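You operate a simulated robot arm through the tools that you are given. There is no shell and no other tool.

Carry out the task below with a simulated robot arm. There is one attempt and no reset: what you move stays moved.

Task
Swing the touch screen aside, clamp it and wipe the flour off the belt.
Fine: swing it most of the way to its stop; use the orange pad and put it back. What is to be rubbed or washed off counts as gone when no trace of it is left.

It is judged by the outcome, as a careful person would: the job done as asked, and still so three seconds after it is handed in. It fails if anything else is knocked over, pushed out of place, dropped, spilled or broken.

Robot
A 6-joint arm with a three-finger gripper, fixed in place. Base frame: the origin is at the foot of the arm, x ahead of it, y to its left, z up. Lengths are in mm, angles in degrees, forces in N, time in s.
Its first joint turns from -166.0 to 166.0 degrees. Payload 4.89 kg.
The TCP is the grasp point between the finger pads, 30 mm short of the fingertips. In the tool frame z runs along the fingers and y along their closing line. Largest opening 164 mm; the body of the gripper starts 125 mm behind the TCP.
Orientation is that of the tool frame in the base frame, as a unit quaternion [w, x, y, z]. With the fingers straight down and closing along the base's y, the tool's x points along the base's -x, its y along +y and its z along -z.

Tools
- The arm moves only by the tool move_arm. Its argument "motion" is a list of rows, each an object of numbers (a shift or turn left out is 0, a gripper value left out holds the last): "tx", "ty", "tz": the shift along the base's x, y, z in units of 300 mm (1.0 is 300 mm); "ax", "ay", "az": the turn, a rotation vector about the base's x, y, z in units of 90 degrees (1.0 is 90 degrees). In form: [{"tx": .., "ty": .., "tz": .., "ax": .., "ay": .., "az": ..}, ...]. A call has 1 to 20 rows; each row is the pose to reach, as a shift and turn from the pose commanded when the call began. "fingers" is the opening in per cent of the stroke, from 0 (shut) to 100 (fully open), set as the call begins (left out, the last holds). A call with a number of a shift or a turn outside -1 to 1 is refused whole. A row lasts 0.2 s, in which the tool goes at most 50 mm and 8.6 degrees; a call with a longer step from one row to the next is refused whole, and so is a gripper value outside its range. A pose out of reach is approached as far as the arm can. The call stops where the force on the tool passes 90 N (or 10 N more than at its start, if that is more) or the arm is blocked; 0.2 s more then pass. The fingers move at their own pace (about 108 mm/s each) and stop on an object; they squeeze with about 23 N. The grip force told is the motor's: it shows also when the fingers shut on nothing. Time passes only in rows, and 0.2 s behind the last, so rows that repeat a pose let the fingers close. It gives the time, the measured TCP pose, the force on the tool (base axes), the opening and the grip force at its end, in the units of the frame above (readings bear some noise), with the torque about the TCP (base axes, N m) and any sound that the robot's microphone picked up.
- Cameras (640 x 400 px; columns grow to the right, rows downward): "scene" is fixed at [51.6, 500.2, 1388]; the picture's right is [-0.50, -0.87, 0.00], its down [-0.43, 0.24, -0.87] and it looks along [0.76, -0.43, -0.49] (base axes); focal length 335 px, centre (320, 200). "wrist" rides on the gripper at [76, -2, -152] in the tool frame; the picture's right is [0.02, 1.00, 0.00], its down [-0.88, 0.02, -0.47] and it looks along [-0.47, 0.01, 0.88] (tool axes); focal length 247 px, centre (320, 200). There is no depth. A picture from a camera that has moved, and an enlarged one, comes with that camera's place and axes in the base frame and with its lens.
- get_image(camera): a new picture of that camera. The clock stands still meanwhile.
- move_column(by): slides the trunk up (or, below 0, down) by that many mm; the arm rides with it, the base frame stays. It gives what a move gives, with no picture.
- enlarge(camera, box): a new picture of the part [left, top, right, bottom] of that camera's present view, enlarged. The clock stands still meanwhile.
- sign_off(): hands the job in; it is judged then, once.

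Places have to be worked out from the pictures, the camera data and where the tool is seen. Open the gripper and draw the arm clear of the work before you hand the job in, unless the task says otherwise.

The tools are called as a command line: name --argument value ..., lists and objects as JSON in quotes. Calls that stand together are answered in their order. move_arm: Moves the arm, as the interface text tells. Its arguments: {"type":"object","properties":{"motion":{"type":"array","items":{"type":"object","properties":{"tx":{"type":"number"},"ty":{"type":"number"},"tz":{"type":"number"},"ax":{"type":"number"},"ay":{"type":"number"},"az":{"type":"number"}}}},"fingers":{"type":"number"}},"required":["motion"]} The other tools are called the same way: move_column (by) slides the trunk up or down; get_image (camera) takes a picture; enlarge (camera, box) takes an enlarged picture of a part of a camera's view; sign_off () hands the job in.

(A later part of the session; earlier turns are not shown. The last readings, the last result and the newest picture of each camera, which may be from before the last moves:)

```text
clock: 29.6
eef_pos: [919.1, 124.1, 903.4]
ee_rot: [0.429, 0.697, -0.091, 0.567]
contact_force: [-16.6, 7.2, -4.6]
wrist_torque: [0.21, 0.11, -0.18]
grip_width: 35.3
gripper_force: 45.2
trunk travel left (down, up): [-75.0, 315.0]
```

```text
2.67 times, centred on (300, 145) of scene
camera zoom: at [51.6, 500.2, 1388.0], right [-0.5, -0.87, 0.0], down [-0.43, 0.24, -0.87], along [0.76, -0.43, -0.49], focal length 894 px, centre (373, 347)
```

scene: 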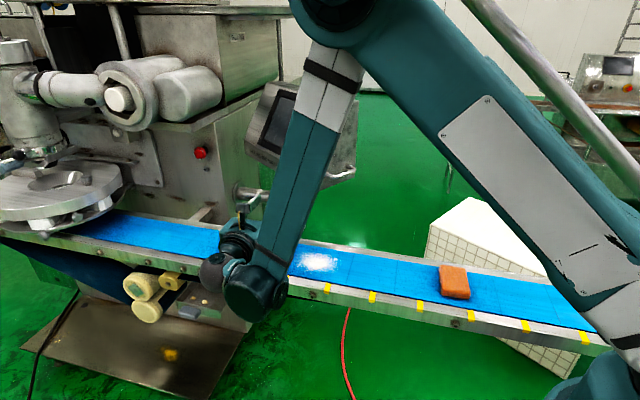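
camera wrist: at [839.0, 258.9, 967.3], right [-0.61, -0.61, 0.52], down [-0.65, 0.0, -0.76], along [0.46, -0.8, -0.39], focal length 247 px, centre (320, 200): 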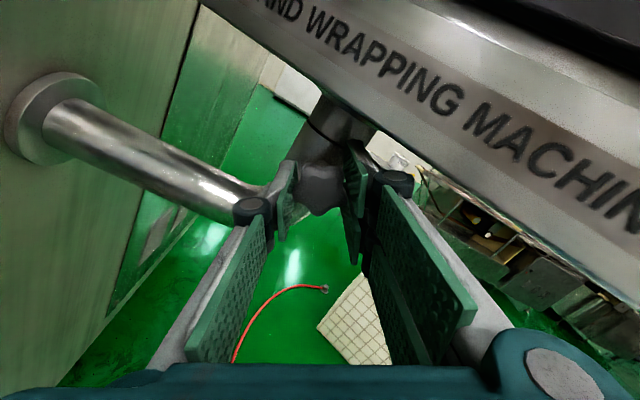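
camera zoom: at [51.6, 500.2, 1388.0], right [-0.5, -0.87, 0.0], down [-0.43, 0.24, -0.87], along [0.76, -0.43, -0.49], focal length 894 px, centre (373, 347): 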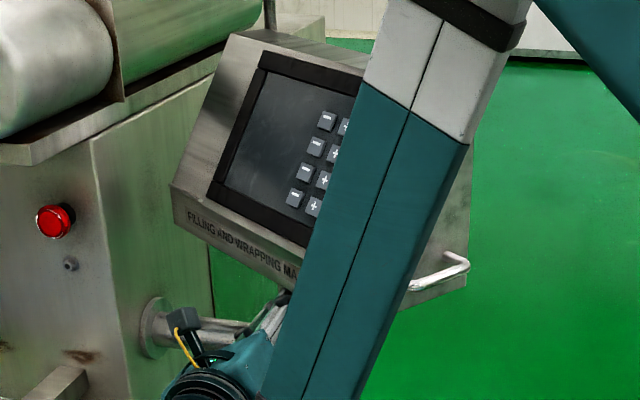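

The knob turned with the fingers. I continue another 30° counter-clockwise.

move_arm --motion '[{"ax": -0.047, "ay": 0.047}, {"ax": -0.094, "ay": 0.094}, {"ax": -0.141, "ay": 0.141}, {"ax": -0.188, "ay": 0.188}, {"ax": -0.236, "ay": 0.235}]'

enlarge --camera "wrist" --box '[260, 130, 400, 230]'

```text
clock: 30.8
eef_pos: [919.8, 122.9, 904.1]
ee_rot: [0.559, 0.698, 0.095, 0.437]
contact_force: [-34.2, -6.2, -7.3]
wrist_torque: [0.05, 0.02, -0.19]
grip_width: 35.0
gripper_force: 44.9
trunk travel left (down, up): [-75.0, 315.0]
```

```text
4.00 times, centred on (330, 180) of wrist
camera zoom: at [857.8, 277.3, 940.4], right [-0.34, -0.34, 0.87], down [-0.87, -0.22, -0.43], along [0.34, -0.91, -0.22], focal length 988 px, centre (280, 280)
```

zoom: 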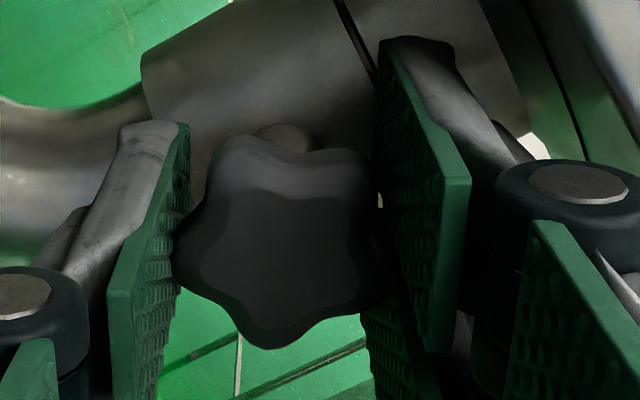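

No end stop yet. I open slightly, rotate back 108° around the knob for a fresh grip.

move_arm --fingers 35 --motion '[{"tx": 0}, {"tx": 0}, {"ax": 0.06, "ay": -0.06}, {"ax": 0.12, "ay": -0.12}, {"ax": 0.18, "ay": -0.18}, {"ax": 0.24, "ay": -0.24}, {"ax": 0.3, "ay": -0.3}, {"ax": 0.36, "ay": -0.36}, {"ax": 0.42, "ay": -0.42}, {"ax": 0.48, "ay": -0.48}, {"ax": 0.54, "ay": -0.54}, {"ax": 0.6, "ay": -0.6}, {"ax": 0.66, "ay": -0.66}, {"ax": 0.72, "ay": -0.72}, {"ax": 0.78, "ay": -0.78}, {"ax": 0.849, "ay": -0.845}]'

enlarge --camera "wrist" --box '[240, 110, 400, 230]'

```text
clock: 34.2
eef_pos: [920.8, 124.0, 903.8]
ee_rot: [-0.017, 0.482, -0.514, 0.71]
contact_force: [0.3, 0.0, 0.3]
wrist_torque: [-0.02, -0.02, 0.02]
grip_width: 57.8
gripper_force: 0.1
trunk travel left (down, up): [-75.0, 315.0]
```

```text
3.33 times, centred on (320, 170) of wrist
camera zoom: at [775.3, 193.1, 955.3], right [-0.48, -0.48, -0.73], down [0.13, 0.78, -0.61], along [0.87, -0.39, -0.32], focal length 823 px, centre (320, 300)
```

zoom: 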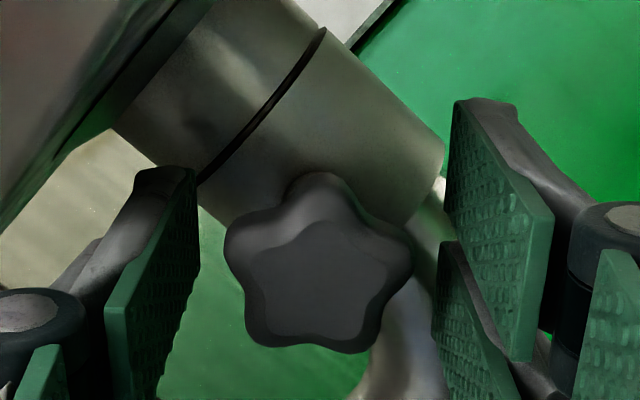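

A lobe is up, symmetric for the fingers. I close and turn another 108° counter-clockwise.

move_arm --fingers 0 --motion '[{"tx": 0}, {"tx": 0}, {"tx": 0}, {"ax": -0.06, "ay": 0.06}, {"ax": -0.12, "ay": 0.12}, {"ax": -0.18, "ay": 0.18}, {"ax": -0.24, "ay": 0.24}, {"ax": -0.3, "ay": 0.3}, {"ax": -0.36, "ay": 0.36}, {"ax": -0.42, "ay": 0.42}, {"ax": -0.48, "ay": 0.48}, {"ax": -0.54, "ay": 0.54}, {"ax": -0.6, "ay": 0.6}, {"ax": -0.66, "ay": 0.66}, {"ax": -0.72, "ay": 0.72}, {"ax": -0.78, "ay": 0.78}, {"ax": -0.842, "ay": 0.857}]'

enlarge --camera "wrist" --box '[240, 110, 400, 230]'

```text
refused: row 17 steps farther than a row can; nothing moved
```

```text
3.33 times, centred on (320, 170) of wrist
camera zoom: at [775.3, 193.1, 955.3], right [-0.48, -0.48, -0.73], down [0.13, 0.78, -0.61], along [0.87, -0.39, -0.32], focal length 823 px, centre (320, 300)
```

zoom: 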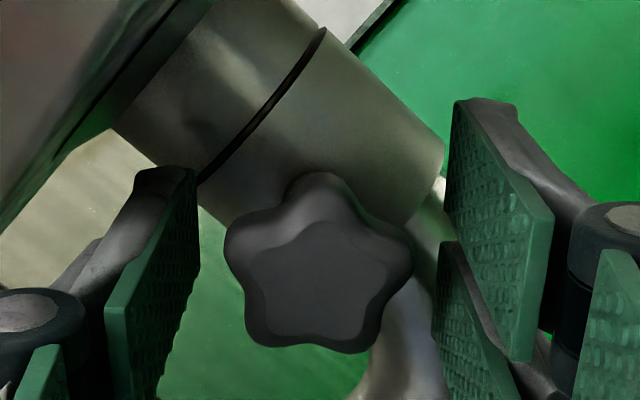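

The last row was slightly too long a step; I repeat with an adjusted end.

move_arm --fingers 0 --motion '[{"tx": 0}, {"tx": 0}, {"tx": 0}, {"ax": -0.06, "ay": 0.061}, {"ax": -0.12, "ay": 0.122}, {"ax": -0.18, "ay": 0.183}, {"ax": -0.24, "ay": 0.244}, {"ax": -0.3, "ay": 0.305}, {"ax": -0.36, "ay": 0.366}, {"ax": -0.42, "ay": 0.427}, {"ax": -0.48, "ay": 0.488}, {"ax": -0.54, "ay": 0.549}, {"ax": -0.6, "ay": 0.61}, {"ax": -0.66, "ay": 0.671}, {"ax": -0.72, "ay": 0.732}, {"ax": -0.78, "ay": 0.793}, {"ax": -0.83, "ay": 0.844}]'

enlarge --camera "wrist" --box '[240, 110, 400, 230]'

```text
clock: 37.8
eef_pos: [920.2, 122.9, 905.7]
ee_rot: [0.555, 0.703, 0.082, 0.437]
contact_force: [-12.5, -1.7, 0.4]
wrist_torque: [0.74, -0.78, -0.29]
grip_width: 35.0
gripper_force: 45.1
trunk travel left (down, up): [-75.0, 315.0]
```

```text
3.33 times, centred on (320, 170) of wrist
camera zoom: at [859.7, 277.3, 944.0], right [-0.35, -0.36, 0.86], down [-0.87, -0.2, -0.44], along [0.33, -0.91, -0.24], focal length 823 px, centre (320, 300)
```

zoom: 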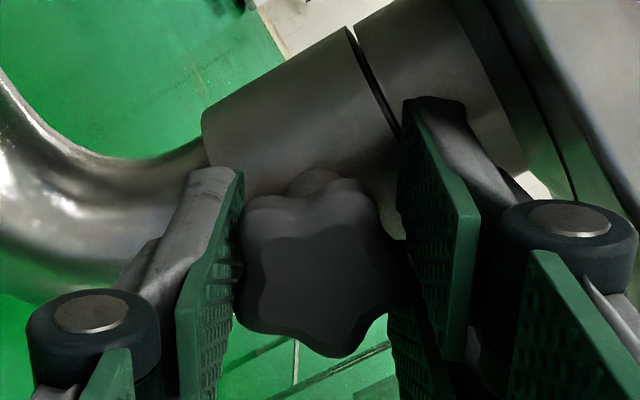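

The knob slipped at the end with about 1 N·m of reaction: it has reached its loose end stop, so the clamp is open. I release, retreat and level the tool.

move_arm --fingers 35 --motion '[{"tx": 0}, {"tx": 0}, {"tx": -0.07, "ty": 0.07}, {"tx": -0.16, "ty": 0.16}, {"tx": -0.25, "ty": 0.25}, {"tx": -0.33, "ty": 0.33}, {"tx": -0.38, "ty": 0.38, "ax": 0.06, "ay": -0.06}, {"tx": -0.4, "ty": 0.4, "ax": 0.12, "ay": -0.12}, {"tx": -0.4, "ty": 0.4, "ax": 0.18, "ay": -0.18}, {"tx": -0.4, "ty": 0.4, "ax": 0.24, "ay": -0.24}, {"tx": -0.4, "ty": 0.4, "ax": 0.3, "ay": -0.3}, {"tx": -0.4, "ty": 0.4, "ax": 0.36, "ay": -0.36}, {"tx": -0.4, "ty": 0.4, "ax": 0.42, "ay": -0.42}, {"tx": -0.4, "ty": 0.4, "ax": 0.465, "ay": -0.465}]'

get_image --camera "wrist"

```text
clock: 40.8
eef_pos: [800.8, 245.0, 903.5]
ee_rot: [0.265, 0.652, -0.275, 0.655]
contact_force: [0.5, -0.3, -0.5]
wrist_torque: [0.0, 0.01, -0.01]
grip_width: 57.5
gripper_force: 0.1
trunk travel left (down, up): [-75.0, 315.0]
```

```text
taken
camera wrist: at [694.4, 352.3, 981.1], right [-0.71, -0.71, 0.01], down [-0.34, 0.33, -0.88], along [0.62, -0.62, -0.47], focal length 247 px, centre (320, 200)
```

wrist: 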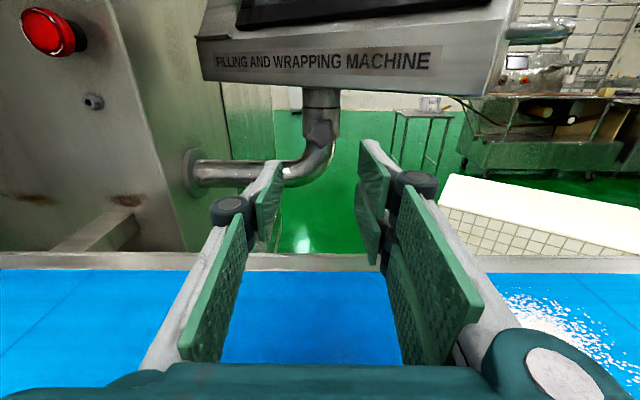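

I zoom to check the knob and screen after the release.

enlarge --camera "wrist" --box '[180, 60, 520, 200]'

enlarge --camera "wrist" --box '[280, 80, 370, 140]'

get_image --camera "scene"

```text
1.88 times, centred on (350, 130) of wrist
camera zoom: at [694.4, 352.3, 981.1], right [-0.71, -0.71, 0.01], down [-0.34, 0.33, -0.88], along [0.62, -0.62, -0.47], focal length 465 px, centre (264, 332)
```

zoom: 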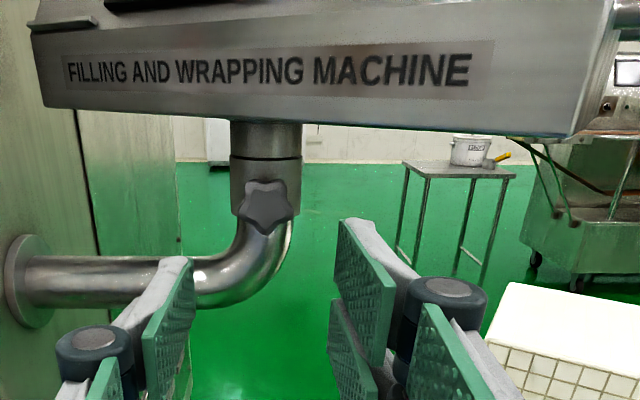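

```text
6.67 times, centred on (325, 110) of wrist
camera zoom: at [694.4, 352.3, 981.1], right [-0.71, -0.71, 0.01], down [-0.34, 0.33, -0.88], along [0.62, -0.62, -0.47], focal length 1646 px, centre (287, 800)
```

zoom: 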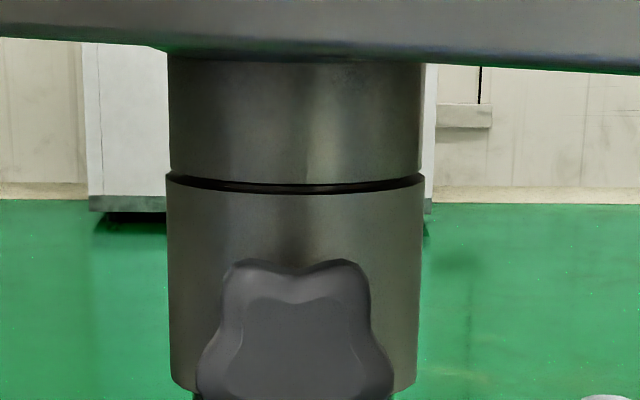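

```text
taken
```

scene: 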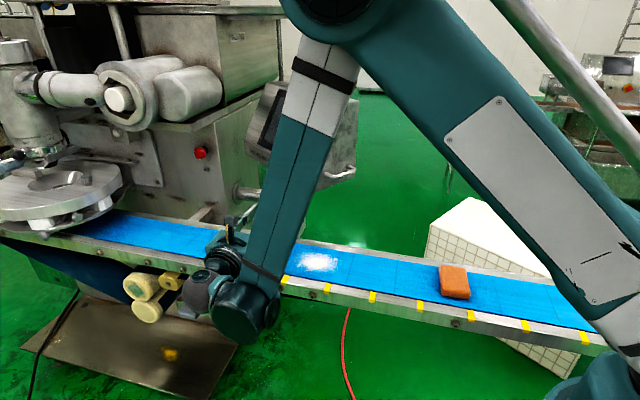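

The knob looks fine. I close the fingers, rise to the lip's height and yaw so that the tips point squarely at the lip near the handle end.

move_arm --fingers 0 --motion '[{"tz": 0.06, "az": -0.06}, {"tx": -0.02, "tz": 0.13, "az": -0.14}, {"tx": -0.04, "tz": 0.2, "az": -0.22}, {"tx": -0.06, "tz": 0.25, "az": -0.3}, {"tx": -0.08, "tz": 0.272, "az": -0.36}, {"tx": -0.089, "ty": -0.05, "tz": 0.272, "az": -0.4}, {"tx": -0.089, "ty": -0.1, "tz": 0.272, "az": -0.4}]'

get_image --camera "wrist"

```text
clock: 42.4
eef_pos: [783.8, 201.6, 984.7]
ee_rot: [0.451, 0.54, -0.458, 0.544]
contact_force: [2.4, -2.3, -0.5]
wrist_torque: [-0.09, -0.01, -0.24]
grip_width: 0.2
gripper_force: 22.6
out of reach, approached as far as the arm can: row 6, 7
trunk travel left (down, up): [-75.0, 315.0]
```

```text
taken
camera wrist: at [759.0, 351.2, 1062.4], right [-0.98, -0.17, 0.01], down [-0.09, 0.47, -0.88], along [0.15, -0.87, -0.47], focal length 247 px, centre (320, 200)
```

wrist: 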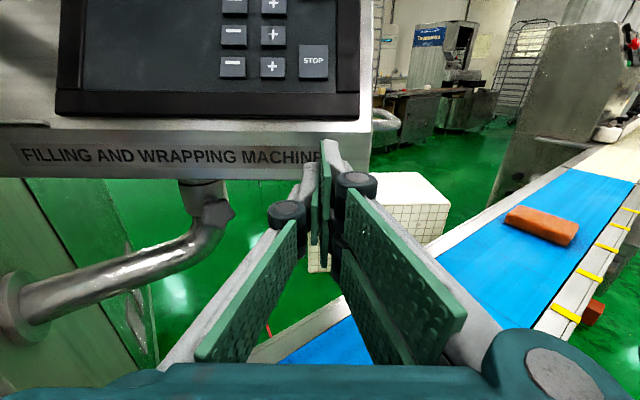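

The tips point at the lip about 40 mm from its handle end. I push slowly along the arc around the post.

move_arm --motion '[{"ty": -0.03}, {"ty": -0.06}, {"ty": -0.079}, {"tx": -0.006, "ty": -0.092, "az": 0.014}, {"tx": -0.013, "ty": -0.105, "az": 0.028}, {"tx": -0.026, "ty": -0.133, "az": 0.056}, {"tx": -0.038, "ty": -0.161, "az": 0.083}, {"tx": -0.048, "ty": -0.189, "az": 0.111}, {"tx": -0.057, "ty": -0.218, "az": 0.139}, {"tx": -0.065, "ty": -0.247, "az": 0.167}, {"tx": -0.071, "ty": -0.277, "az": 0.194}, {"tx": -0.077, "ty": -0.306, "az": 0.222}]'

get_image --camera "wrist"

get_image --camera "scene"

```text
clock: 45.0
eef_pos: [759.4, 109.3, 984.1]
ee_rot: [0.354, 0.608, -0.362, 0.612]
contact_force: [-3.6, 3.2, 2.2]
wrist_torque: [-0.15, -0.09, -0.12]
grip_width: 0.0
gripper_force: 23.3
trunk travel left (down, up): [-75.0, 315.0]
```

```text
taken
camera wrist: at [687.0, 242.4, 1061.4], right [-0.87, -0.49, 0.01], down [-0.24, 0.41, -0.88], along [0.42, -0.77, -0.47], focal length 247 px, centre (320, 200)
```

wrist: 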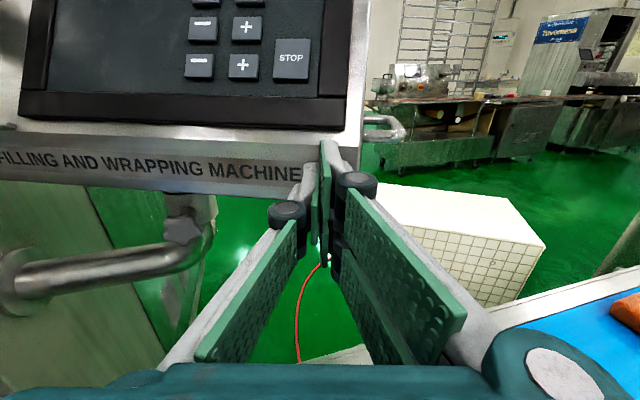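

```text
taken
```

scene: 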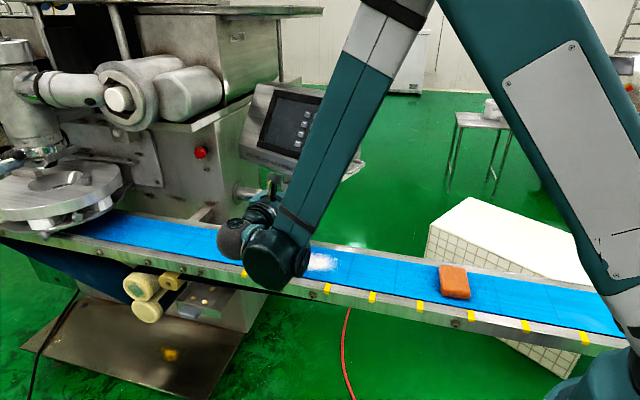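

The screen now swings freely with the push. I continue along the arc another 40°.

move_arm --motion '[{"tx": -0.003, "ty": -0.03, "az": 0.028}, {"tx": -0.006, "ty": -0.06, "az": 0.056}, {"tx": -0.008, "ty": -0.09, "az": 0.083}, {"tx": -0.008, "ty": -0.121, "az": 0.111}, {"tx": -0.006, "ty": -0.151, "az": 0.139}, {"tx": -0.004, "ty": -0.182, "az": 0.167}, {"tx": 0.001, "ty": -0.212, "az": 0.194}, {"tx": 0.006, "ty": -0.242, "az": 0.222}, {"tx": 0.013, "ty": -0.272, "az": 0.25}, {"tx": 0.021, "ty": -0.301, "az": 0.278}, {"tx": 0.03, "ty": -0.33, "az": 0.306}, {"tx": 0.04, "ty": -0.358, "az": 0.333}, {"tx": 0.052, "ty": -0.386, "az": 0.361}, {"tx": 0.065, "ty": -0.414, "az": 0.389}, {"tx": 0.079, "ty": -0.441, "az": 0.417}, {"tx": 0.094, "ty": -0.467, "az": 0.444}]'

get_image --camera "wrist"

get_image --camera "scene"

```text
clock: 48.4
eef_pos: [802.9, -27.5, 1017.7]
ee_rot: [0.124, 0.696, -0.133, 0.695]
contact_force: [-3.6, 1.6, -1.7]
wrist_torque: [0.05, 0.04, -0.03]
grip_width: 0.0
gripper_force: 23.4
out of reach, approached as far as the arm can: row 9, 10, 11, 12, 13, 14, 15, 16
trunk travel left (down, up): [-75.0, 315.0]
```

```text
taken
camera wrist: at [662.9, 27.2, 1096.4], right [-0.36, -0.93, 0.01], down [-0.45, 0.16, -0.88], along [0.82, -0.32, -0.48], focal length 247 px, centre (320, 200)
```

wrist: 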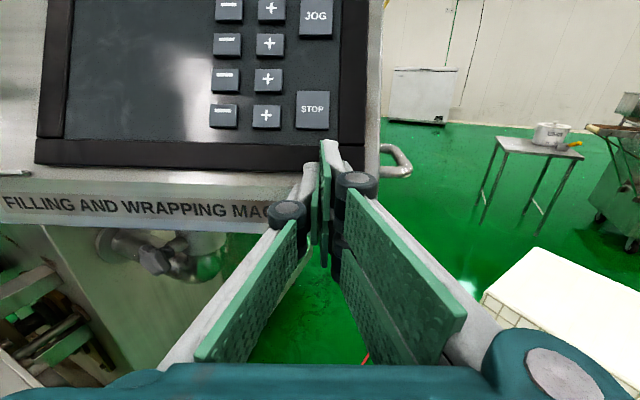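

```text
taken
```

scene: 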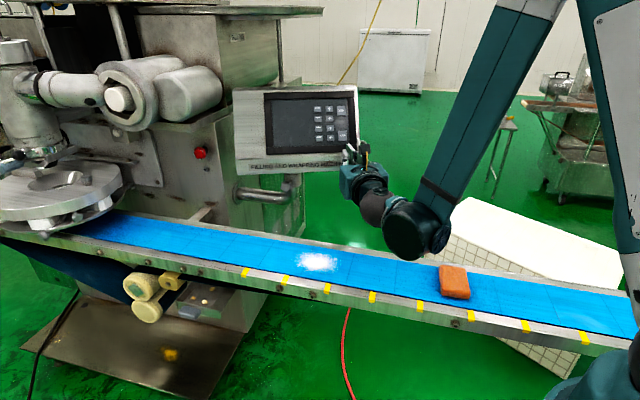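

The screen has swung about 63° and is still free, but the level tool pose meets the arm's fold limit. I back off a little and tilt the tool down 45° to continue pushing from a comfortable pose.

move_arm --motion '[{"tx": -0.06, "ty": 0.023, "tz": 0.01}, {"tx": -0.12, "ty": 0.045, "tz": 0.02, "ax": 0.02, "ay": 0.05}, {"tx": -0.12, "ty": 0.045, "tz": 0.02, "ax": 0.047, "ay": 0.124}, {"tx": -0.12, "ty": 0.045, "tz": 0.02, "ax": 0.075, "ay": 0.198}, {"tx": -0.12, "ty": 0.045, "tz": 0.02, "ax": 0.103, "ay": 0.272}, {"tx": -0.12, "ty": 0.045, "tz": 0.02, "ax": 0.132, "ay": 0.346}, {"tx": -0.12, "ty": 0.045, "tz": 0.02, "ax": 0.16, "ay": 0.42}, {"tx": -0.12, "ty": 0.045, "tz": 0.02, "ax": 0.178, "ay": 0.467}]'

get_image --camera "wrist"

enlarge --camera "scene" --box '[220, 60, 420, 260]'

```text
clock: 50.2
eef_pos: [767.2, -13.5, 1022.8]
ee_rot: [0.067, 0.908, -0.173, 0.375]
contact_force: [0.2, -0.4, 0.9]
wrist_torque: [-0.01, -0.01, -0.05]
grip_width: 0.0
gripper_force: 23.1
out of reach, approached as far as the arm can: row 1
trunk travel left (down, up): [-75.0, 315.0]
```

```text
taken
camera wrist: at [718.8, 6.1, 1185.5], right [-0.35, -0.94, 0.01], down [-0.9, 0.33, -0.29], along [0.27, -0.11, -0.96], focal length 247 px, centre (320, 200)
```

wrist: 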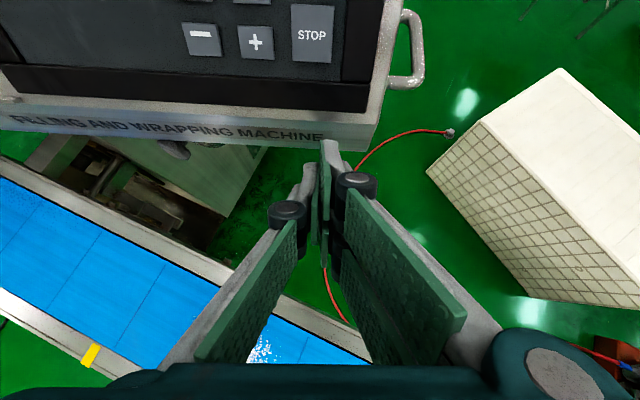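

```text
2.00 times, centred on (320, 160) of scene
camera zoom: at [51.6, 500.2, 1388.0], right [-0.5, -0.87, 0.0], down [-0.43, 0.24, -0.87], along [0.76, -0.43, -0.49], focal length 670 px, centre (320, 280)
```

zoom: 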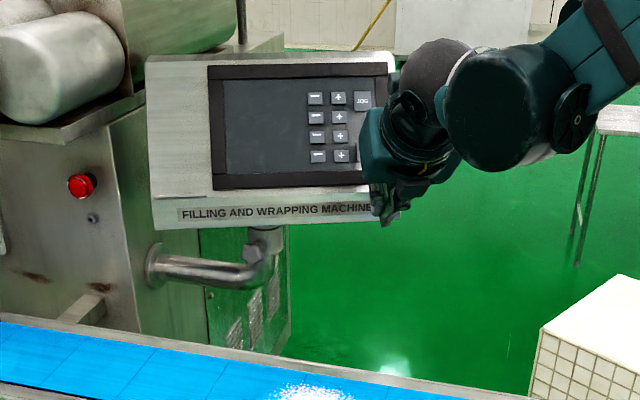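

I carry on pushing the lip along the arc with the tilted tool, up to 30° more, watching for the stop.

move_arm --motion '[{"tx": 0.07, "ty": -0.025, "tz": -0.02}, {"tx": 0.12, "ty": -0.042, "tz": -0.02}, {"tx": 0.153, "ty": -0.052, "tz": -0.02}, {"tx": 0.17, "ty": -0.074, "tz": -0.02, "az": 0.028}, {"tx": 0.186, "ty": -0.095, "tz": -0.02, "az": 0.056}, {"tx": 0.204, "ty": -0.115, "tz": -0.02, "az": 0.083}, {"tx": 0.222, "ty": -0.135, "tz": -0.02, "az": 0.111}, {"tx": 0.242, "ty": -0.154, "tz": -0.02, "az": 0.139}, {"tx": 0.262, "ty": -0.172, "tz": -0.02, "az": 0.167}, {"tx": 0.283, "ty": -0.188, "tz": -0.02, "az": 0.194}, {"tx": 0.305, "ty": -0.204, "tz": -0.02, "az": 0.222}, {"tx": 0.328, "ty": -0.22, "tz": -0.02, "az": 0.25}, {"tx": 0.351, "ty": -0.234, "tz": -0.02, "az": 0.278}, {"tx": 0.375, "ty": -0.247, "tz": -0.02, "az": 0.306}, {"tx": 0.399, "ty": -0.259, "tz": -0.02, "az": 0.333}]'

get_image --camera "wrist"

enlarge --camera "scene" --box '[220, 60, 420, 260]'

```text
clock: 53.4
eef_pos: [846.7, -50.9, 1017.0]
ee_rot: [0.025, 0.921, -0.062, 0.383]
contact_force: [0.5, -0.2, 0.2]
wrist_torque: [0.02, 0.0, 0.02]
grip_width: 0.1
gripper_force: 23.1
out of reach, approached as far as the arm can: row 9, 10, 11, 12, 13, 14, 15
trunk travel left (down, up): [-75.0, 315.0]
```

```text
taken
camera wrist: at [794.3, -42.7, 1180.5], right [-0.12, -0.99, 0.01], down [-0.95, 0.11, -0.29], along [0.29, -0.05, -0.96], focal length 247 px, centre (320, 200)
```

wrist: 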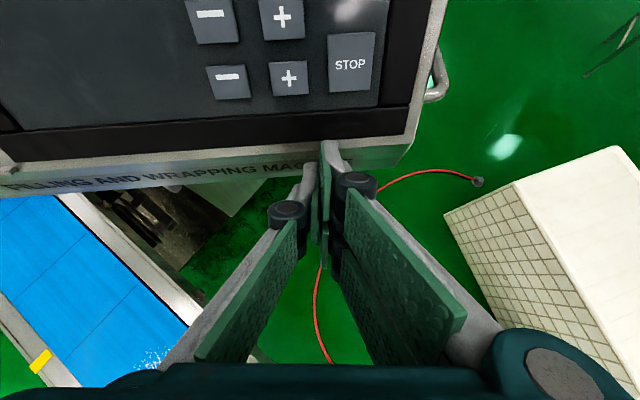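

```text
2.00 times, centred on (320, 160) of scene
camera zoom: at [51.6, 500.2, 1388.0], right [-0.5, -0.87, 0.0], down [-0.43, 0.24, -0.87], along [0.76, -0.43, -0.49], focal length 670 px, centre (320, 280)
```

zoom: 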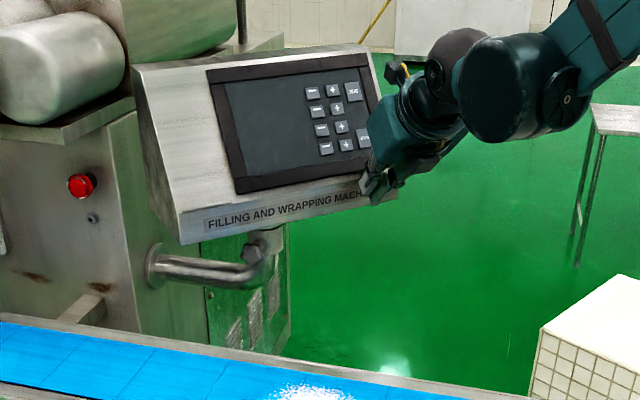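

The screen is now at about 76° and still moving freely; the arm's wrist is at its limit in this roll. I back off, return the tool to vertical, and will turn it to the standard roll to continue.

move_arm --motion '[{"tx": -0.08, "ty": 0.01, "tz": 0.08}, {"tx": -0.18, "ty": 0.02, "tz": 0.18}, {"tx": -0.3, "ty": 0.02, "tz": 0.28, "ax": 0.01, "ay": 0.075}, {"tx": -0.4, "ty": 0.0, "tz": 0.36, "ax": 0.02, "ay": 0.15}, {"tx": -0.46, "ty": 0.0, "tz": 0.4, "ax": 0.03, "ay": 0.225}, {"tx": -0.5, "ty": 0.0, "tz": 0.42, "ax": 0.04, "ay": 0.3}, {"tx": -0.5, "ty": 0.0, "tz": 0.42, "ax": 0.05, "ay": 0.375}, {"tx": -0.5, "ty": 0.0, "tz": 0.42, "ax": 0.06, "ay": 0.45}, {"tx": -0.5, "ty": 0.0, "tz": 0.42, "ax": 0.066, "ay": 0.495}]'

```text
clock: 55.4
eef_pos: [698.8, -22.6, 1145.4]
ee_rot: [0.006, 0.997, -0.081, 0.001]
contact_force: [-0.4, 0.9, 0.4]
wrist_torque: [-0.12, -0.14, -0.01]
grip_width: 0.0
gripper_force: 23.0
out of reach, approached as far as the arm can: row 4, 5, 6, 7, 8, 9
trunk travel left (down, up): [-75.0, 315.0]
```

Yaw is +171° from the standard roll; I unwind it in two halves.

move_arm --motion '[{"az": -0.09, "tx": -0.05}, {"az": -0.18, "tx": -0.1}, {"az": -0.27, "tx": -0.1}, {"az": -0.36, "tx": -0.1}, {"az": -0.45, "tx": -0.1}, {"az": -0.54, "tx": -0.1}, {"az": -0.63, "tx": -0.1}, {"az": -0.72, "tx": -0.1}, {"az": -0.81, "tx": -0.1}, {"az": -0.9, "tx": -0.1}, {"az": -0.948, "tx": -0.1}]'

move_arm --motion '[{"az": -0.09, "ty": -0.02}, {"az": -0.18, "ty": -0.04}, {"az": -0.27, "ty": -0.06}, {"az": -0.36, "ty": -0.08}, {"az": -0.45, "ty": -0.1}, {"az": -0.54, "ty": -0.12}, {"az": -0.63, "ty": -0.13}, {"az": -0.72, "ty": -0.13}, {"az": -0.81, "ty": -0.13}, {"az": -0.9, "ty": -0.13}, {"az": -0.948, "ty": -0.13}]'

get_image --camera "wrist"

get_image --camera "scene"

```text
clock: 57.8
eef_pos: [667.1, -23.2, 1145.5]
ee_rot: [0.0, -0.688, 0.726, -0.001]
contact_force: [0.4, -0.1, -0.4]
wrist_torque: [0.0, -0.02, 0.0]
grip_width: 0.0
gripper_force: 22.1
trunk travel left (down, up): [-75.0, 315.0]
```

```text
clock: 60.2
eef_pos: [666.7, -62.6, 1146.3]
ee_rot: [-0.002, -0.014, 1.0, -0.001]
contact_force: [-0.4, 0.2, 0.2]
wrist_torque: [-0.02, 0.0, 0.01]
grip_width: 0.1
gripper_force: 22.8
trunk travel left (down, up): [-75.0, 315.0]
```

```text
taken
camera wrist: at [592.0, -65.3, 1299.5], right [-0.05, 1.0, 0.0], down [0.88, 0.04, 0.47], along [0.47, 0.02, -0.88], focal length 247 px, centre (320, 200)
```

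wrist: 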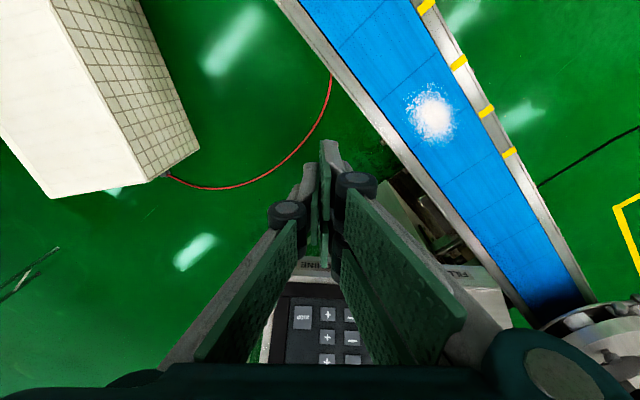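

```text
taken
```

scene: 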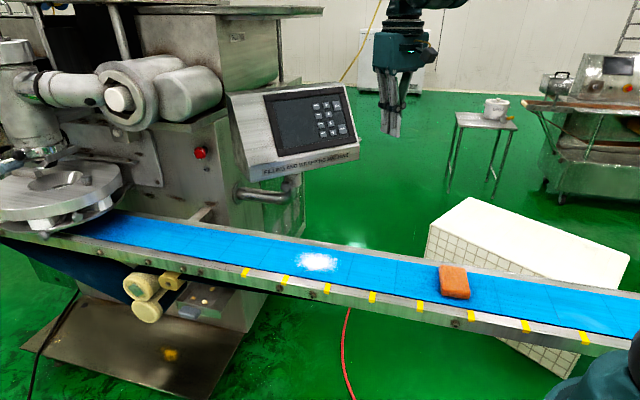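

In standard roll now, the screen stays where I left it. I tilt forward and move in front of the lip near its handle end.

move_arm --motion '[{"tx": 0.06, "tz": -0.09, "ay": -0.08}, {"tx": 0.14, "tz": -0.18, "ay": -0.16}, {"tx": 0.23, "tz": -0.27, "ay": -0.24}, {"tx": 0.33, "tz": -0.35, "ay": -0.32}, {"tx": 0.42, "tz": -0.42, "ay": -0.39}, {"tx": 0.47, "tz": -0.443, "ay": -0.39}]'

get_image --camera "wrist"

enlarge --camera "scene" --box '[220, 60, 420, 260]'

```text
clock: 61.6
eef_pos: [809.6, -63.1, 1013.5]
ee_rot: [0.301, -0.013, 0.953, -0.006]
contact_force: [-0.7, 0.8, 0.7]
wrist_torque: [0.0, -0.08, -0.01]
grip_width: 0.0
gripper_force: 22.9
trunk travel left (down, up): [-75.0, 315.0]
```

```text
taken
camera wrist: at [660.5, -66.1, 1095.9], right [-0.04, 1.0, -0.03], down [0.45, 0.05, 0.89], along [0.89, 0.02, -0.45], focal length 247 px, centre (320, 200)
```

wrist: 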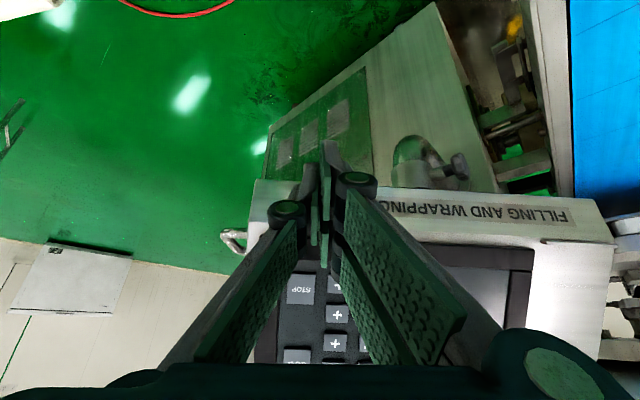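

```text
2.00 times, centred on (320, 160) of scene
camera zoom: at [51.6, 500.2, 1388.0], right [-0.5, -0.87, 0.0], down [-0.43, 0.24, -0.87], along [0.76, -0.43, -0.49], focal length 670 px, centre (320, 280)
```

zoom: 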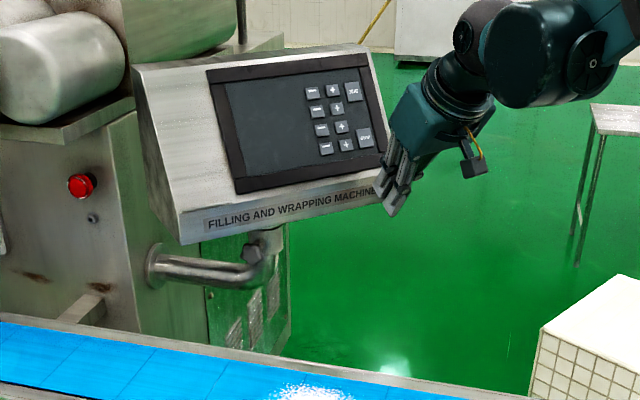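

The fingertips are lined up with the lip. I push on in +x along the arc, looking for the stop.

move_arm --motion '[{"tx": 0.06}, {"tx": 0.1}, {"tx": 0.118}, {"tx": 0.139, "ty": -0.016, "az": 0.028}, {"tx": 0.16, "ty": -0.033, "az": 0.056}, {"tx": 0.183, "ty": -0.048, "az": 0.083}, {"tx": 0.206, "ty": -0.063, "az": 0.111}, {"tx": 0.23, "ty": -0.076, "az": 0.139}, {"tx": 0.253, "ty": -0.088, "az": 0.167}, {"tx": 0.278, "ty": -0.099, "az": 0.194}, {"tx": 0.303, "ty": -0.109, "az": 0.222}, {"tx": 0.328, "ty": -0.118, "az": 0.25}, {"tx": 0.354, "ty": -0.126, "az": 0.278}, {"tx": 0.38, "ty": -0.132, "az": 0.306}, {"tx": 0.407, "ty": -0.138, "az": 0.333}, {"tx": 0.434, "ty": -0.142, "az": 0.361}, {"tx": 0.461, "ty": -0.146, "az": 0.389}, {"tx": 0.488, "ty": -0.148, "az": 0.417}, {"tx": 0.514, "ty": -0.149, "az": 0.444}]'

get_image --camera "wrist"

enlarge --camera "scene" --box '[220, 60, 420, 260]'

```text
clock: 64.8
eef_pos: [920.2, -103.0, 1010.2]
ee_rot: [0.288, -0.258, 0.919, 0.072]
contact_force: [-35.8, -14.0, 5.3]
wrist_torque: [0.13, 0.04, 0.31]
grip_width: 0.1
gripper_force: 22.9
trunk travel left (down, up): [-75.0, 315.0]
stopped in row 16: the force on the tool passed its limit at 106 N (the readings are from after the stop); the commanded pose is now the measured one
```

```text
taken
camera wrist: at [793.5, -181.0, 1093.3], right [-0.53, 0.85, -0.03], down [0.38, 0.26, 0.89], along [0.76, 0.46, -0.46], focal length 247 px, centre (320, 200)
```

wrist: 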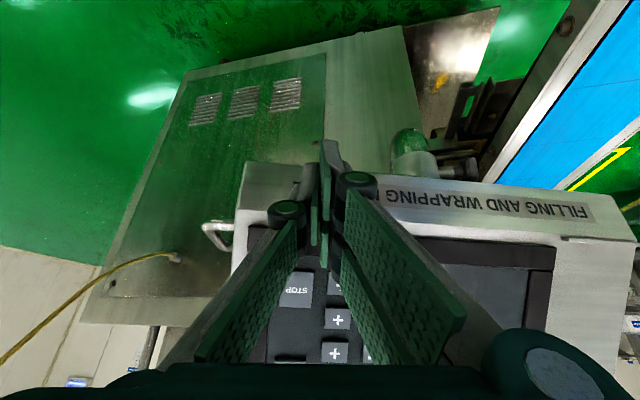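

```text
2.00 times, centred on (320, 160) of scene
camera zoom: at [51.6, 500.2, 1388.0], right [-0.5, -0.87, 0.0], down [-0.43, 0.24, -0.87], along [0.76, -0.43, -0.49], focal length 670 px, centre (320, 280)
```

zoom: 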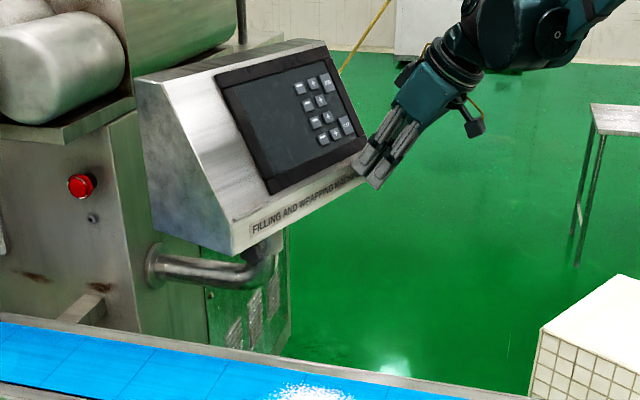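

The screen reached its stop (106 N, about 99° from the start). I retreat from it and check that it stays put.

move_arm --motion '[{"tx": -0.08, "ty": -0.045}, {"tx": -0.17, "ty": -0.1, "tz": 0.04}, {"tx": -0.28, "ty": -0.12, "tz": 0.12, "ax": -0.03, "ay": 0.055}, {"tx": -0.4, "ty": -0.1, "tz": 0.2, "ax": -0.07, "ay": 0.12}, {"tx": -0.52, "ty": -0.06, "tz": 0.28, "ax": -0.11, "ay": 0.19}, {"tx": -0.63, "ty": 0.0, "tz": 0.34, "ax": -0.15, "ay": 0.26}, {"tx": -0.72, "ty": 0.08, "tz": 0.38, "ax": -0.18, "ay": 0.315}, {"tx": -0.78, "ty": 0.16, "tz": 0.4, "ax": -0.193, "ay": 0.338}]'

get_image --camera "scene"

```text
clock: 66.6
eef_pos: [686.0, -55.6, 1128.3]
ee_rot: [-0.005, -0.269, 0.963, -0.001]
contact_force: [0.6, -1.0, -0.2]
wrist_torque: [0.18, 0.11, 0.02]
grip_width: 0.0
gripper_force: 22.9
trunk travel left (down, up): [-75.0, 315.0]
```

```text
taken
```

scene: 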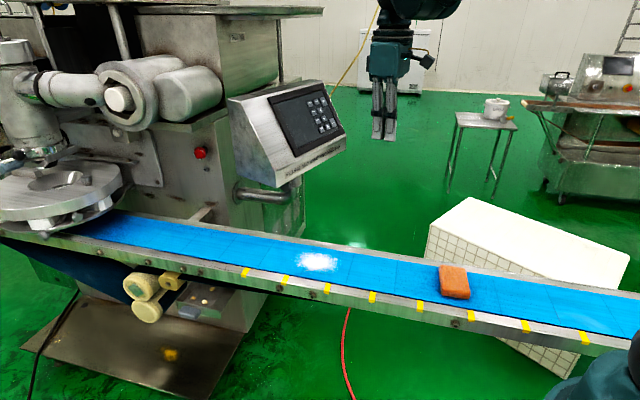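

The screen stays. I swing around again to the knob approach pose used before (yaw to +135°, then tilt level).

move_arm --fingers 55 --motion '[{"tx": -0.05, "ty": 0.08, "az": 0.08}, {"tx": -0.1, "ty": 0.18, "az": 0.16}, {"tx": -0.13, "ty": 0.3, "az": 0.25}, {"tx": -0.14, "ty": 0.44, "az": 0.34}, {"tx": -0.14, "ty": 0.58, "az": 0.43}, {"tx": -0.14, "ty": 0.7, "az": 0.52}, {"tx": -0.13, "ty": 0.82, "az": 0.6}]'

move_arm --motion '[{"tx": 0.05, "ty": 0.06, "tz": -0.03, "az": 0.08}, {"tx": 0.1, "ty": 0.13, "tz": -0.06, "az": 0.16}, {"tx": 0.15, "ty": 0.2, "tz": -0.09, "az": 0.25}, {"tx": 0.2, "ty": 0.25, "tz": -0.12, "az": 0.34}, {"tx": 0.25, "ty": 0.29, "tz": -0.15, "az": 0.43}, {"tx": 0.28, "ty": 0.32, "tz": -0.18, "az": 0.5}, {"tx": 0.29, "ty": 0.33, "tz": -0.18, "az": 0.553}]'

```text
clock: 68.2
eef_pos: [650.5, 191.6, 1130.5]
ee_rot: [-0.003, -0.678, 0.735, -0.003]
contact_force: [-0.6, -0.9, 0.1]
wrist_torque: [0.22, -0.05, -0.01]
grip_width: 90.2
gripper_force: 0.0
trunk travel left (down, up): [-75.0, 315.0]
```

```text
clock: 69.8
eef_pos: [736.0, 289.8, 1075.5]
ee_rot: [0.001, 0.925, -0.381, 0.004]
contact_force: [-0.3, -0.4, 0.7]
wrist_torque: [0.02, -0.01, 0.01]
grip_width: 90.2
gripper_force: 0.1
trunk travel left (down, up): [-75.0, 315.0]
```

Tilting level again, a little further back from the screen's new corner, then descending to knob height.

move_arm --motion '[{"tx": -0.02, "ty": 0.02, "ax": -0.06, "ay": -0.06}, {"tx": -0.04, "ty": 0.04, "ax": -0.12, "ay": -0.12}, {"tx": -0.06, "ty": 0.06, "ax": -0.18, "ay": -0.18, "tz": -0.02}, {"tx": -0.06, "ty": 0.06, "ax": -0.24, "ay": -0.24, "tz": -0.07}, {"tx": -0.06, "ty": 0.06, "ax": -0.3, "ay": -0.3, "tz": -0.13}, {"tx": -0.06, "ty": 0.06, "ax": -0.36, "ay": -0.36, "tz": -0.19}, {"tx": -0.06, "ty": 0.06, "ax": -0.42, "ay": -0.42, "tz": -0.26}, {"tx": -0.06, "ty": 0.06, "ax": -0.48, "ay": -0.48, "tz": -0.33}, {"tx": -0.06, "ty": 0.06, "ax": -0.54, "ay": -0.54, "tz": -0.4}, {"tx": -0.06, "ty": 0.06, "ax": -0.6, "ay": -0.6, "tz": -0.47}, {"tx": -0.06, "ty": 0.06, "ax": -0.66, "ay": -0.66, "tz": -0.54}, {"tx": -0.06, "ty": 0.06, "ax": -0.707, "ay": -0.707, "tz": -0.572}]'

get_image --camera "wrist"

get_image --camera "scene"

```text
clock: 72.4
eef_pos: [719.0, 306.5, 905.6]
ee_rot: [0.271, 0.65, -0.268, 0.657]
contact_force: [0.1, -0.2, 1.1]
wrist_torque: [0.11, 0.12, 0.25]
grip_width: 90.0
gripper_force: 0.0
trunk travel left (down, up): [-75.0, 315.0]
```

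```text
taken
camera wrist: at [612.7, 416.4, 981.6], right [-0.71, -0.71, 0.02], down [-0.34, 0.31, -0.89], along [0.62, -0.63, -0.46], focal length 247 px, centre (320, 200)
```

wrist: 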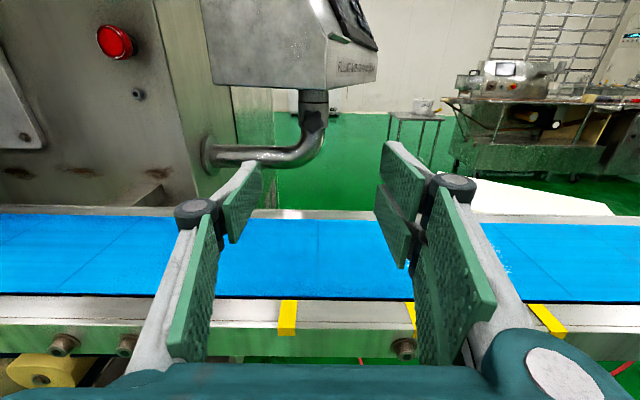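

```text
taken
```

scene: 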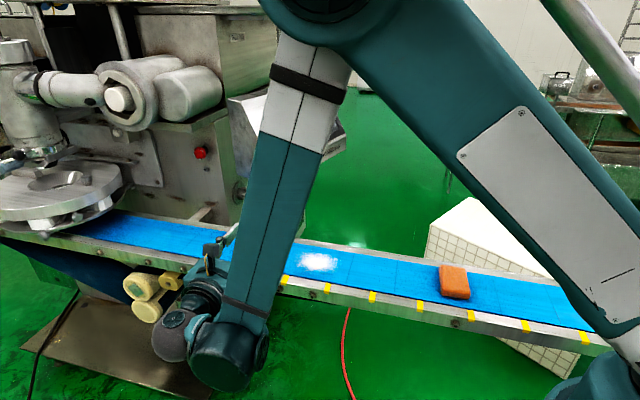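

The screen's corner now overhangs the approach line at about z 962, where the camera-on-top pose could touch it. I roll the gripper 180° (camera underneath) here, in two halves, well clear of the belt.

move_arm --motion '[{"ax": 0.06, "ay": -0.06}, {"ax": 0.12, "ay": -0.12}, {"ax": 0.18, "ay": -0.18}, {"ax": 0.24, "ay": -0.24}, {"ax": 0.3, "ay": -0.3}, {"ax": 0.36, "ay": -0.36}, {"ax": 0.42, "ay": -0.42}, {"ax": 0.48, "ay": -0.48}, {"ax": 0.54, "ay": -0.54}, {"ax": 0.6, "ay": -0.6}, {"ax": 0.66, "ay": -0.66}, {"ax": 0.709, "ay": -0.705, "az": 0.011}]'

move_arm --motion '[{"ax": 0.06, "ay": -0.06}, {"ax": 0.12, "ay": -0.12}, {"ax": 0.18, "ay": -0.18}, {"ax": 0.24, "ay": -0.24}, {"ax": 0.3, "ay": -0.3}, {"ax": 0.36, "ay": -0.36}, {"ax": 0.42, "ay": -0.42}, {"ax": 0.48, "ay": -0.48}, {"ax": 0.54, "ay": -0.54}, {"ax": 0.57, "ay": -0.57}]'

get_image --camera "wrist"

get_image --camera "scene"

```text
clock: 75.0
eef_pos: [719.8, 307.7, 904.0]
ee_rot: [-0.274, 0.272, -0.649, 0.655]
contact_force: [0.1, 1.5, 0.3]
wrist_torque: [-0.02, -0.01, 0.0]
grip_width: 90.3
gripper_force: 0.1
trunk travel left (down, up): [-75.0, 315.0]
```

```text
clock: 77.2
eef_pos: [719.7, 309.7, 903.3]
ee_rot: [0.606, 0.171, 0.683, -0.37]
contact_force: [0.8, 0.4, -0.1]
wrist_torque: [-0.01, 0.0, 0.03]
grip_width: 90.5
gripper_force: 0.1
trunk travel left (down, up): [-75.0, 315.0]
```

```text
taken
camera wrist: at [596.3, 399.6, 830.2], right [0.68, 0.66, -0.32], down [-0.14, 0.54, 0.83], along [0.72, -0.52, 0.46], focal length 247 px, centre (320, 200)
```

wrist: 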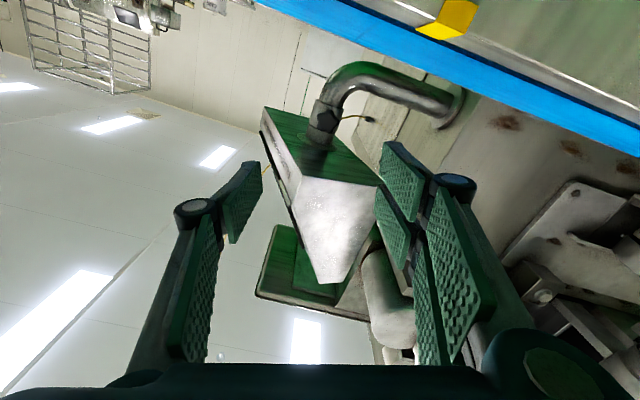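

```text
taken
```

scene: 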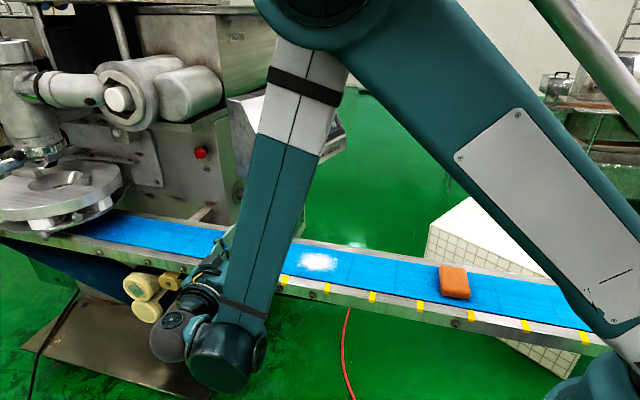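

Rolled with the camera underneath, 18° before level. I zoom to see the knob and the box's underside.

enlarge --camera "wrist" --box '[230, 50, 430, 210]'

enlarge --camera "wrist" --box '[290, 80, 370, 140]'

```text
2.50 times, centred on (330, 130) of wrist
camera zoom: at [596.3, 399.6, 830.2], right [0.68, 0.66, -0.32], down [-0.14, 0.54, 0.83], along [0.72, -0.52, 0.46], focal length 617 px, centre (295, 375)
```

zoom: 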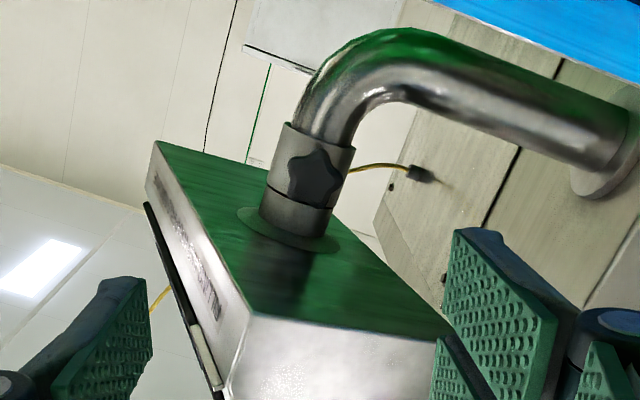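

```text
6.67 times, centred on (330, 110) of wrist
camera zoom: at [596.3, 399.6, 830.2], right [0.68, 0.66, -0.32], down [-0.14, 0.54, 0.83], along [0.72, -0.52, 0.46], focal length 1646 px, centre (253, 800)
```

zoom: 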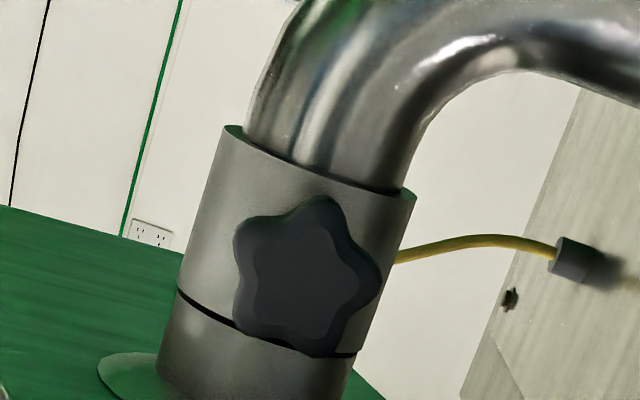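

The knob is at about (924, 121, 906). I roll to -59° (clear of the screen above and belt below) and advance to just short of the knob with a narrower opening.

move_arm --fingers 37 --motion '[{"ax": -0.054, "ay": 0.054}, {"ax": -0.108, "ay": 0.107}, {"ax": -0.162, "ay": 0.161}, {"ax": -0.216, "ay": 0.214}, {"ax": -0.27, "ay": 0.268}, {"tx": 0.03, "ty": -0.01, "tz": 0.006, "ax": -0.323, "ay": 0.321}, {"tx": 0.12, "ty": -0.09, "tz": 0.006, "ax": -0.323, "ay": 0.321}, {"tx": 0.22, "ty": -0.18, "tz": 0.006, "ax": -0.323, "ay": 0.321}, {"tx": 0.32, "ty": -0.28, "tz": 0.006, "ax": -0.323, "ay": 0.321}, {"tx": 0.41, "ty": -0.365, "tz": 0.006, "ax": -0.323, "ay": 0.321}, {"tx": 0.49, "ty": -0.442, "tz": 0.006, "ax": -0.323, "ay": 0.321}, {"tx": 0.541, "ty": -0.492, "tz": 0.006, "ax": -0.323, "ay": 0.321}]'

get_image --camera "wrist"

enlarge --camera "scene" --box '[180, 80, 380, 300]'

```text
clock: 79.8
eef_pos: [882.6, 164.0, 904.2]
ee_rot: [0.442, -0.084, 0.697, -0.558]
contact_force: [-1.2, 1.1, 0.1]
wrist_torque: [0.0, 0.01, -0.07]
grip_width: 60.8
gripper_force: 0.1
trunk travel left (down, up): [-75.0, 315.0]
```

```text
taken
camera wrist: at [728.9, 223.6, 864.7], right [0.36, 0.35, -0.86], down [0.2, 0.88, 0.44], along [0.91, -0.33, 0.25], focal length 247 px, centre (320, 200)
```

wrist: 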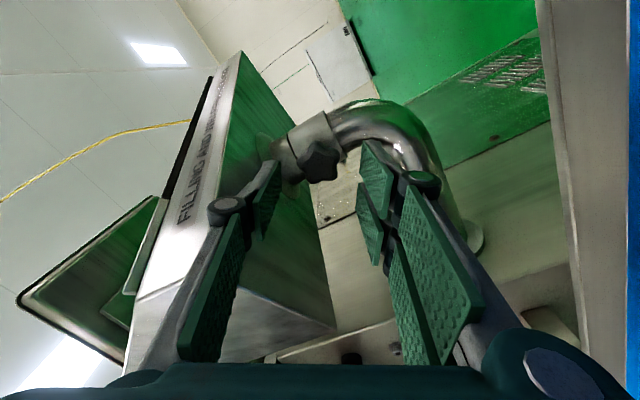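

```text
1.82 times, centred on (280, 190) of scene
camera zoom: at [51.6, 500.2, 1388.0], right [-0.5, -0.87, 0.0], down [-0.43, 0.24, -0.87], along [0.76, -0.43, -0.49], focal length 609 px, centre (393, 218)
```

zoom: 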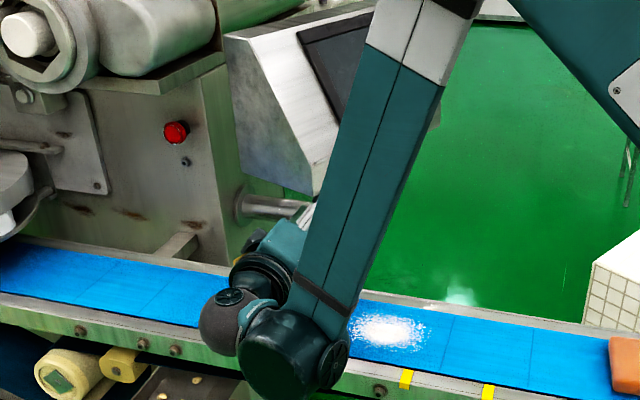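

The knob is right on the tool line. I advance the last 41 mm so that the fingertips straddle it.

move_arm --motion '[{"tx": 0.045, "ty": -0.05, "tz": 0.002}, {"tx": 0.08, "ty": -0.088, "tz": 0.003}, {"tx": 0.094, "ty": -0.103, "tz": 0.003}]'

enlarge --camera "wrist" --box '[220, 90, 420, 250]'

```text
clock: 80.6
eef_pos: [910.5, 130.4, 906.5]
ee_rot: [0.441, -0.082, 0.698, -0.558]
contact_force: [0.0, 0.3, -1.4]
wrist_torque: [-0.03, 0.01, -0.02]
grip_width: 60.5
gripper_force: 0.1
trunk travel left (down, up): [-75.0, 315.0]
```

```text
2.50 times, centred on (320, 170) of wrist
camera zoom: at [757.2, 191.0, 866.5], right [0.36, 0.35, -0.86], down [0.2, 0.88, 0.44], along [0.91, -0.33, 0.25], focal length 617 px, centre (320, 275)
```

zoom: 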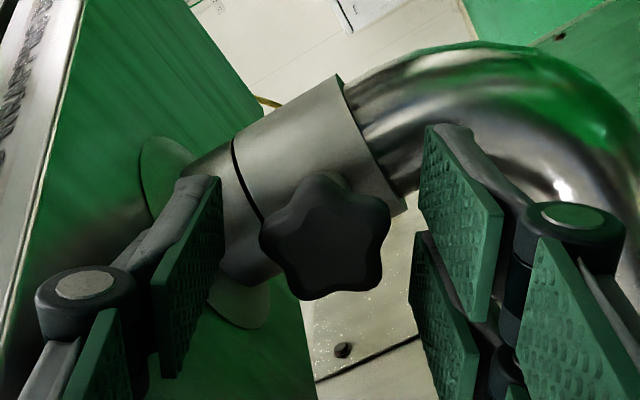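

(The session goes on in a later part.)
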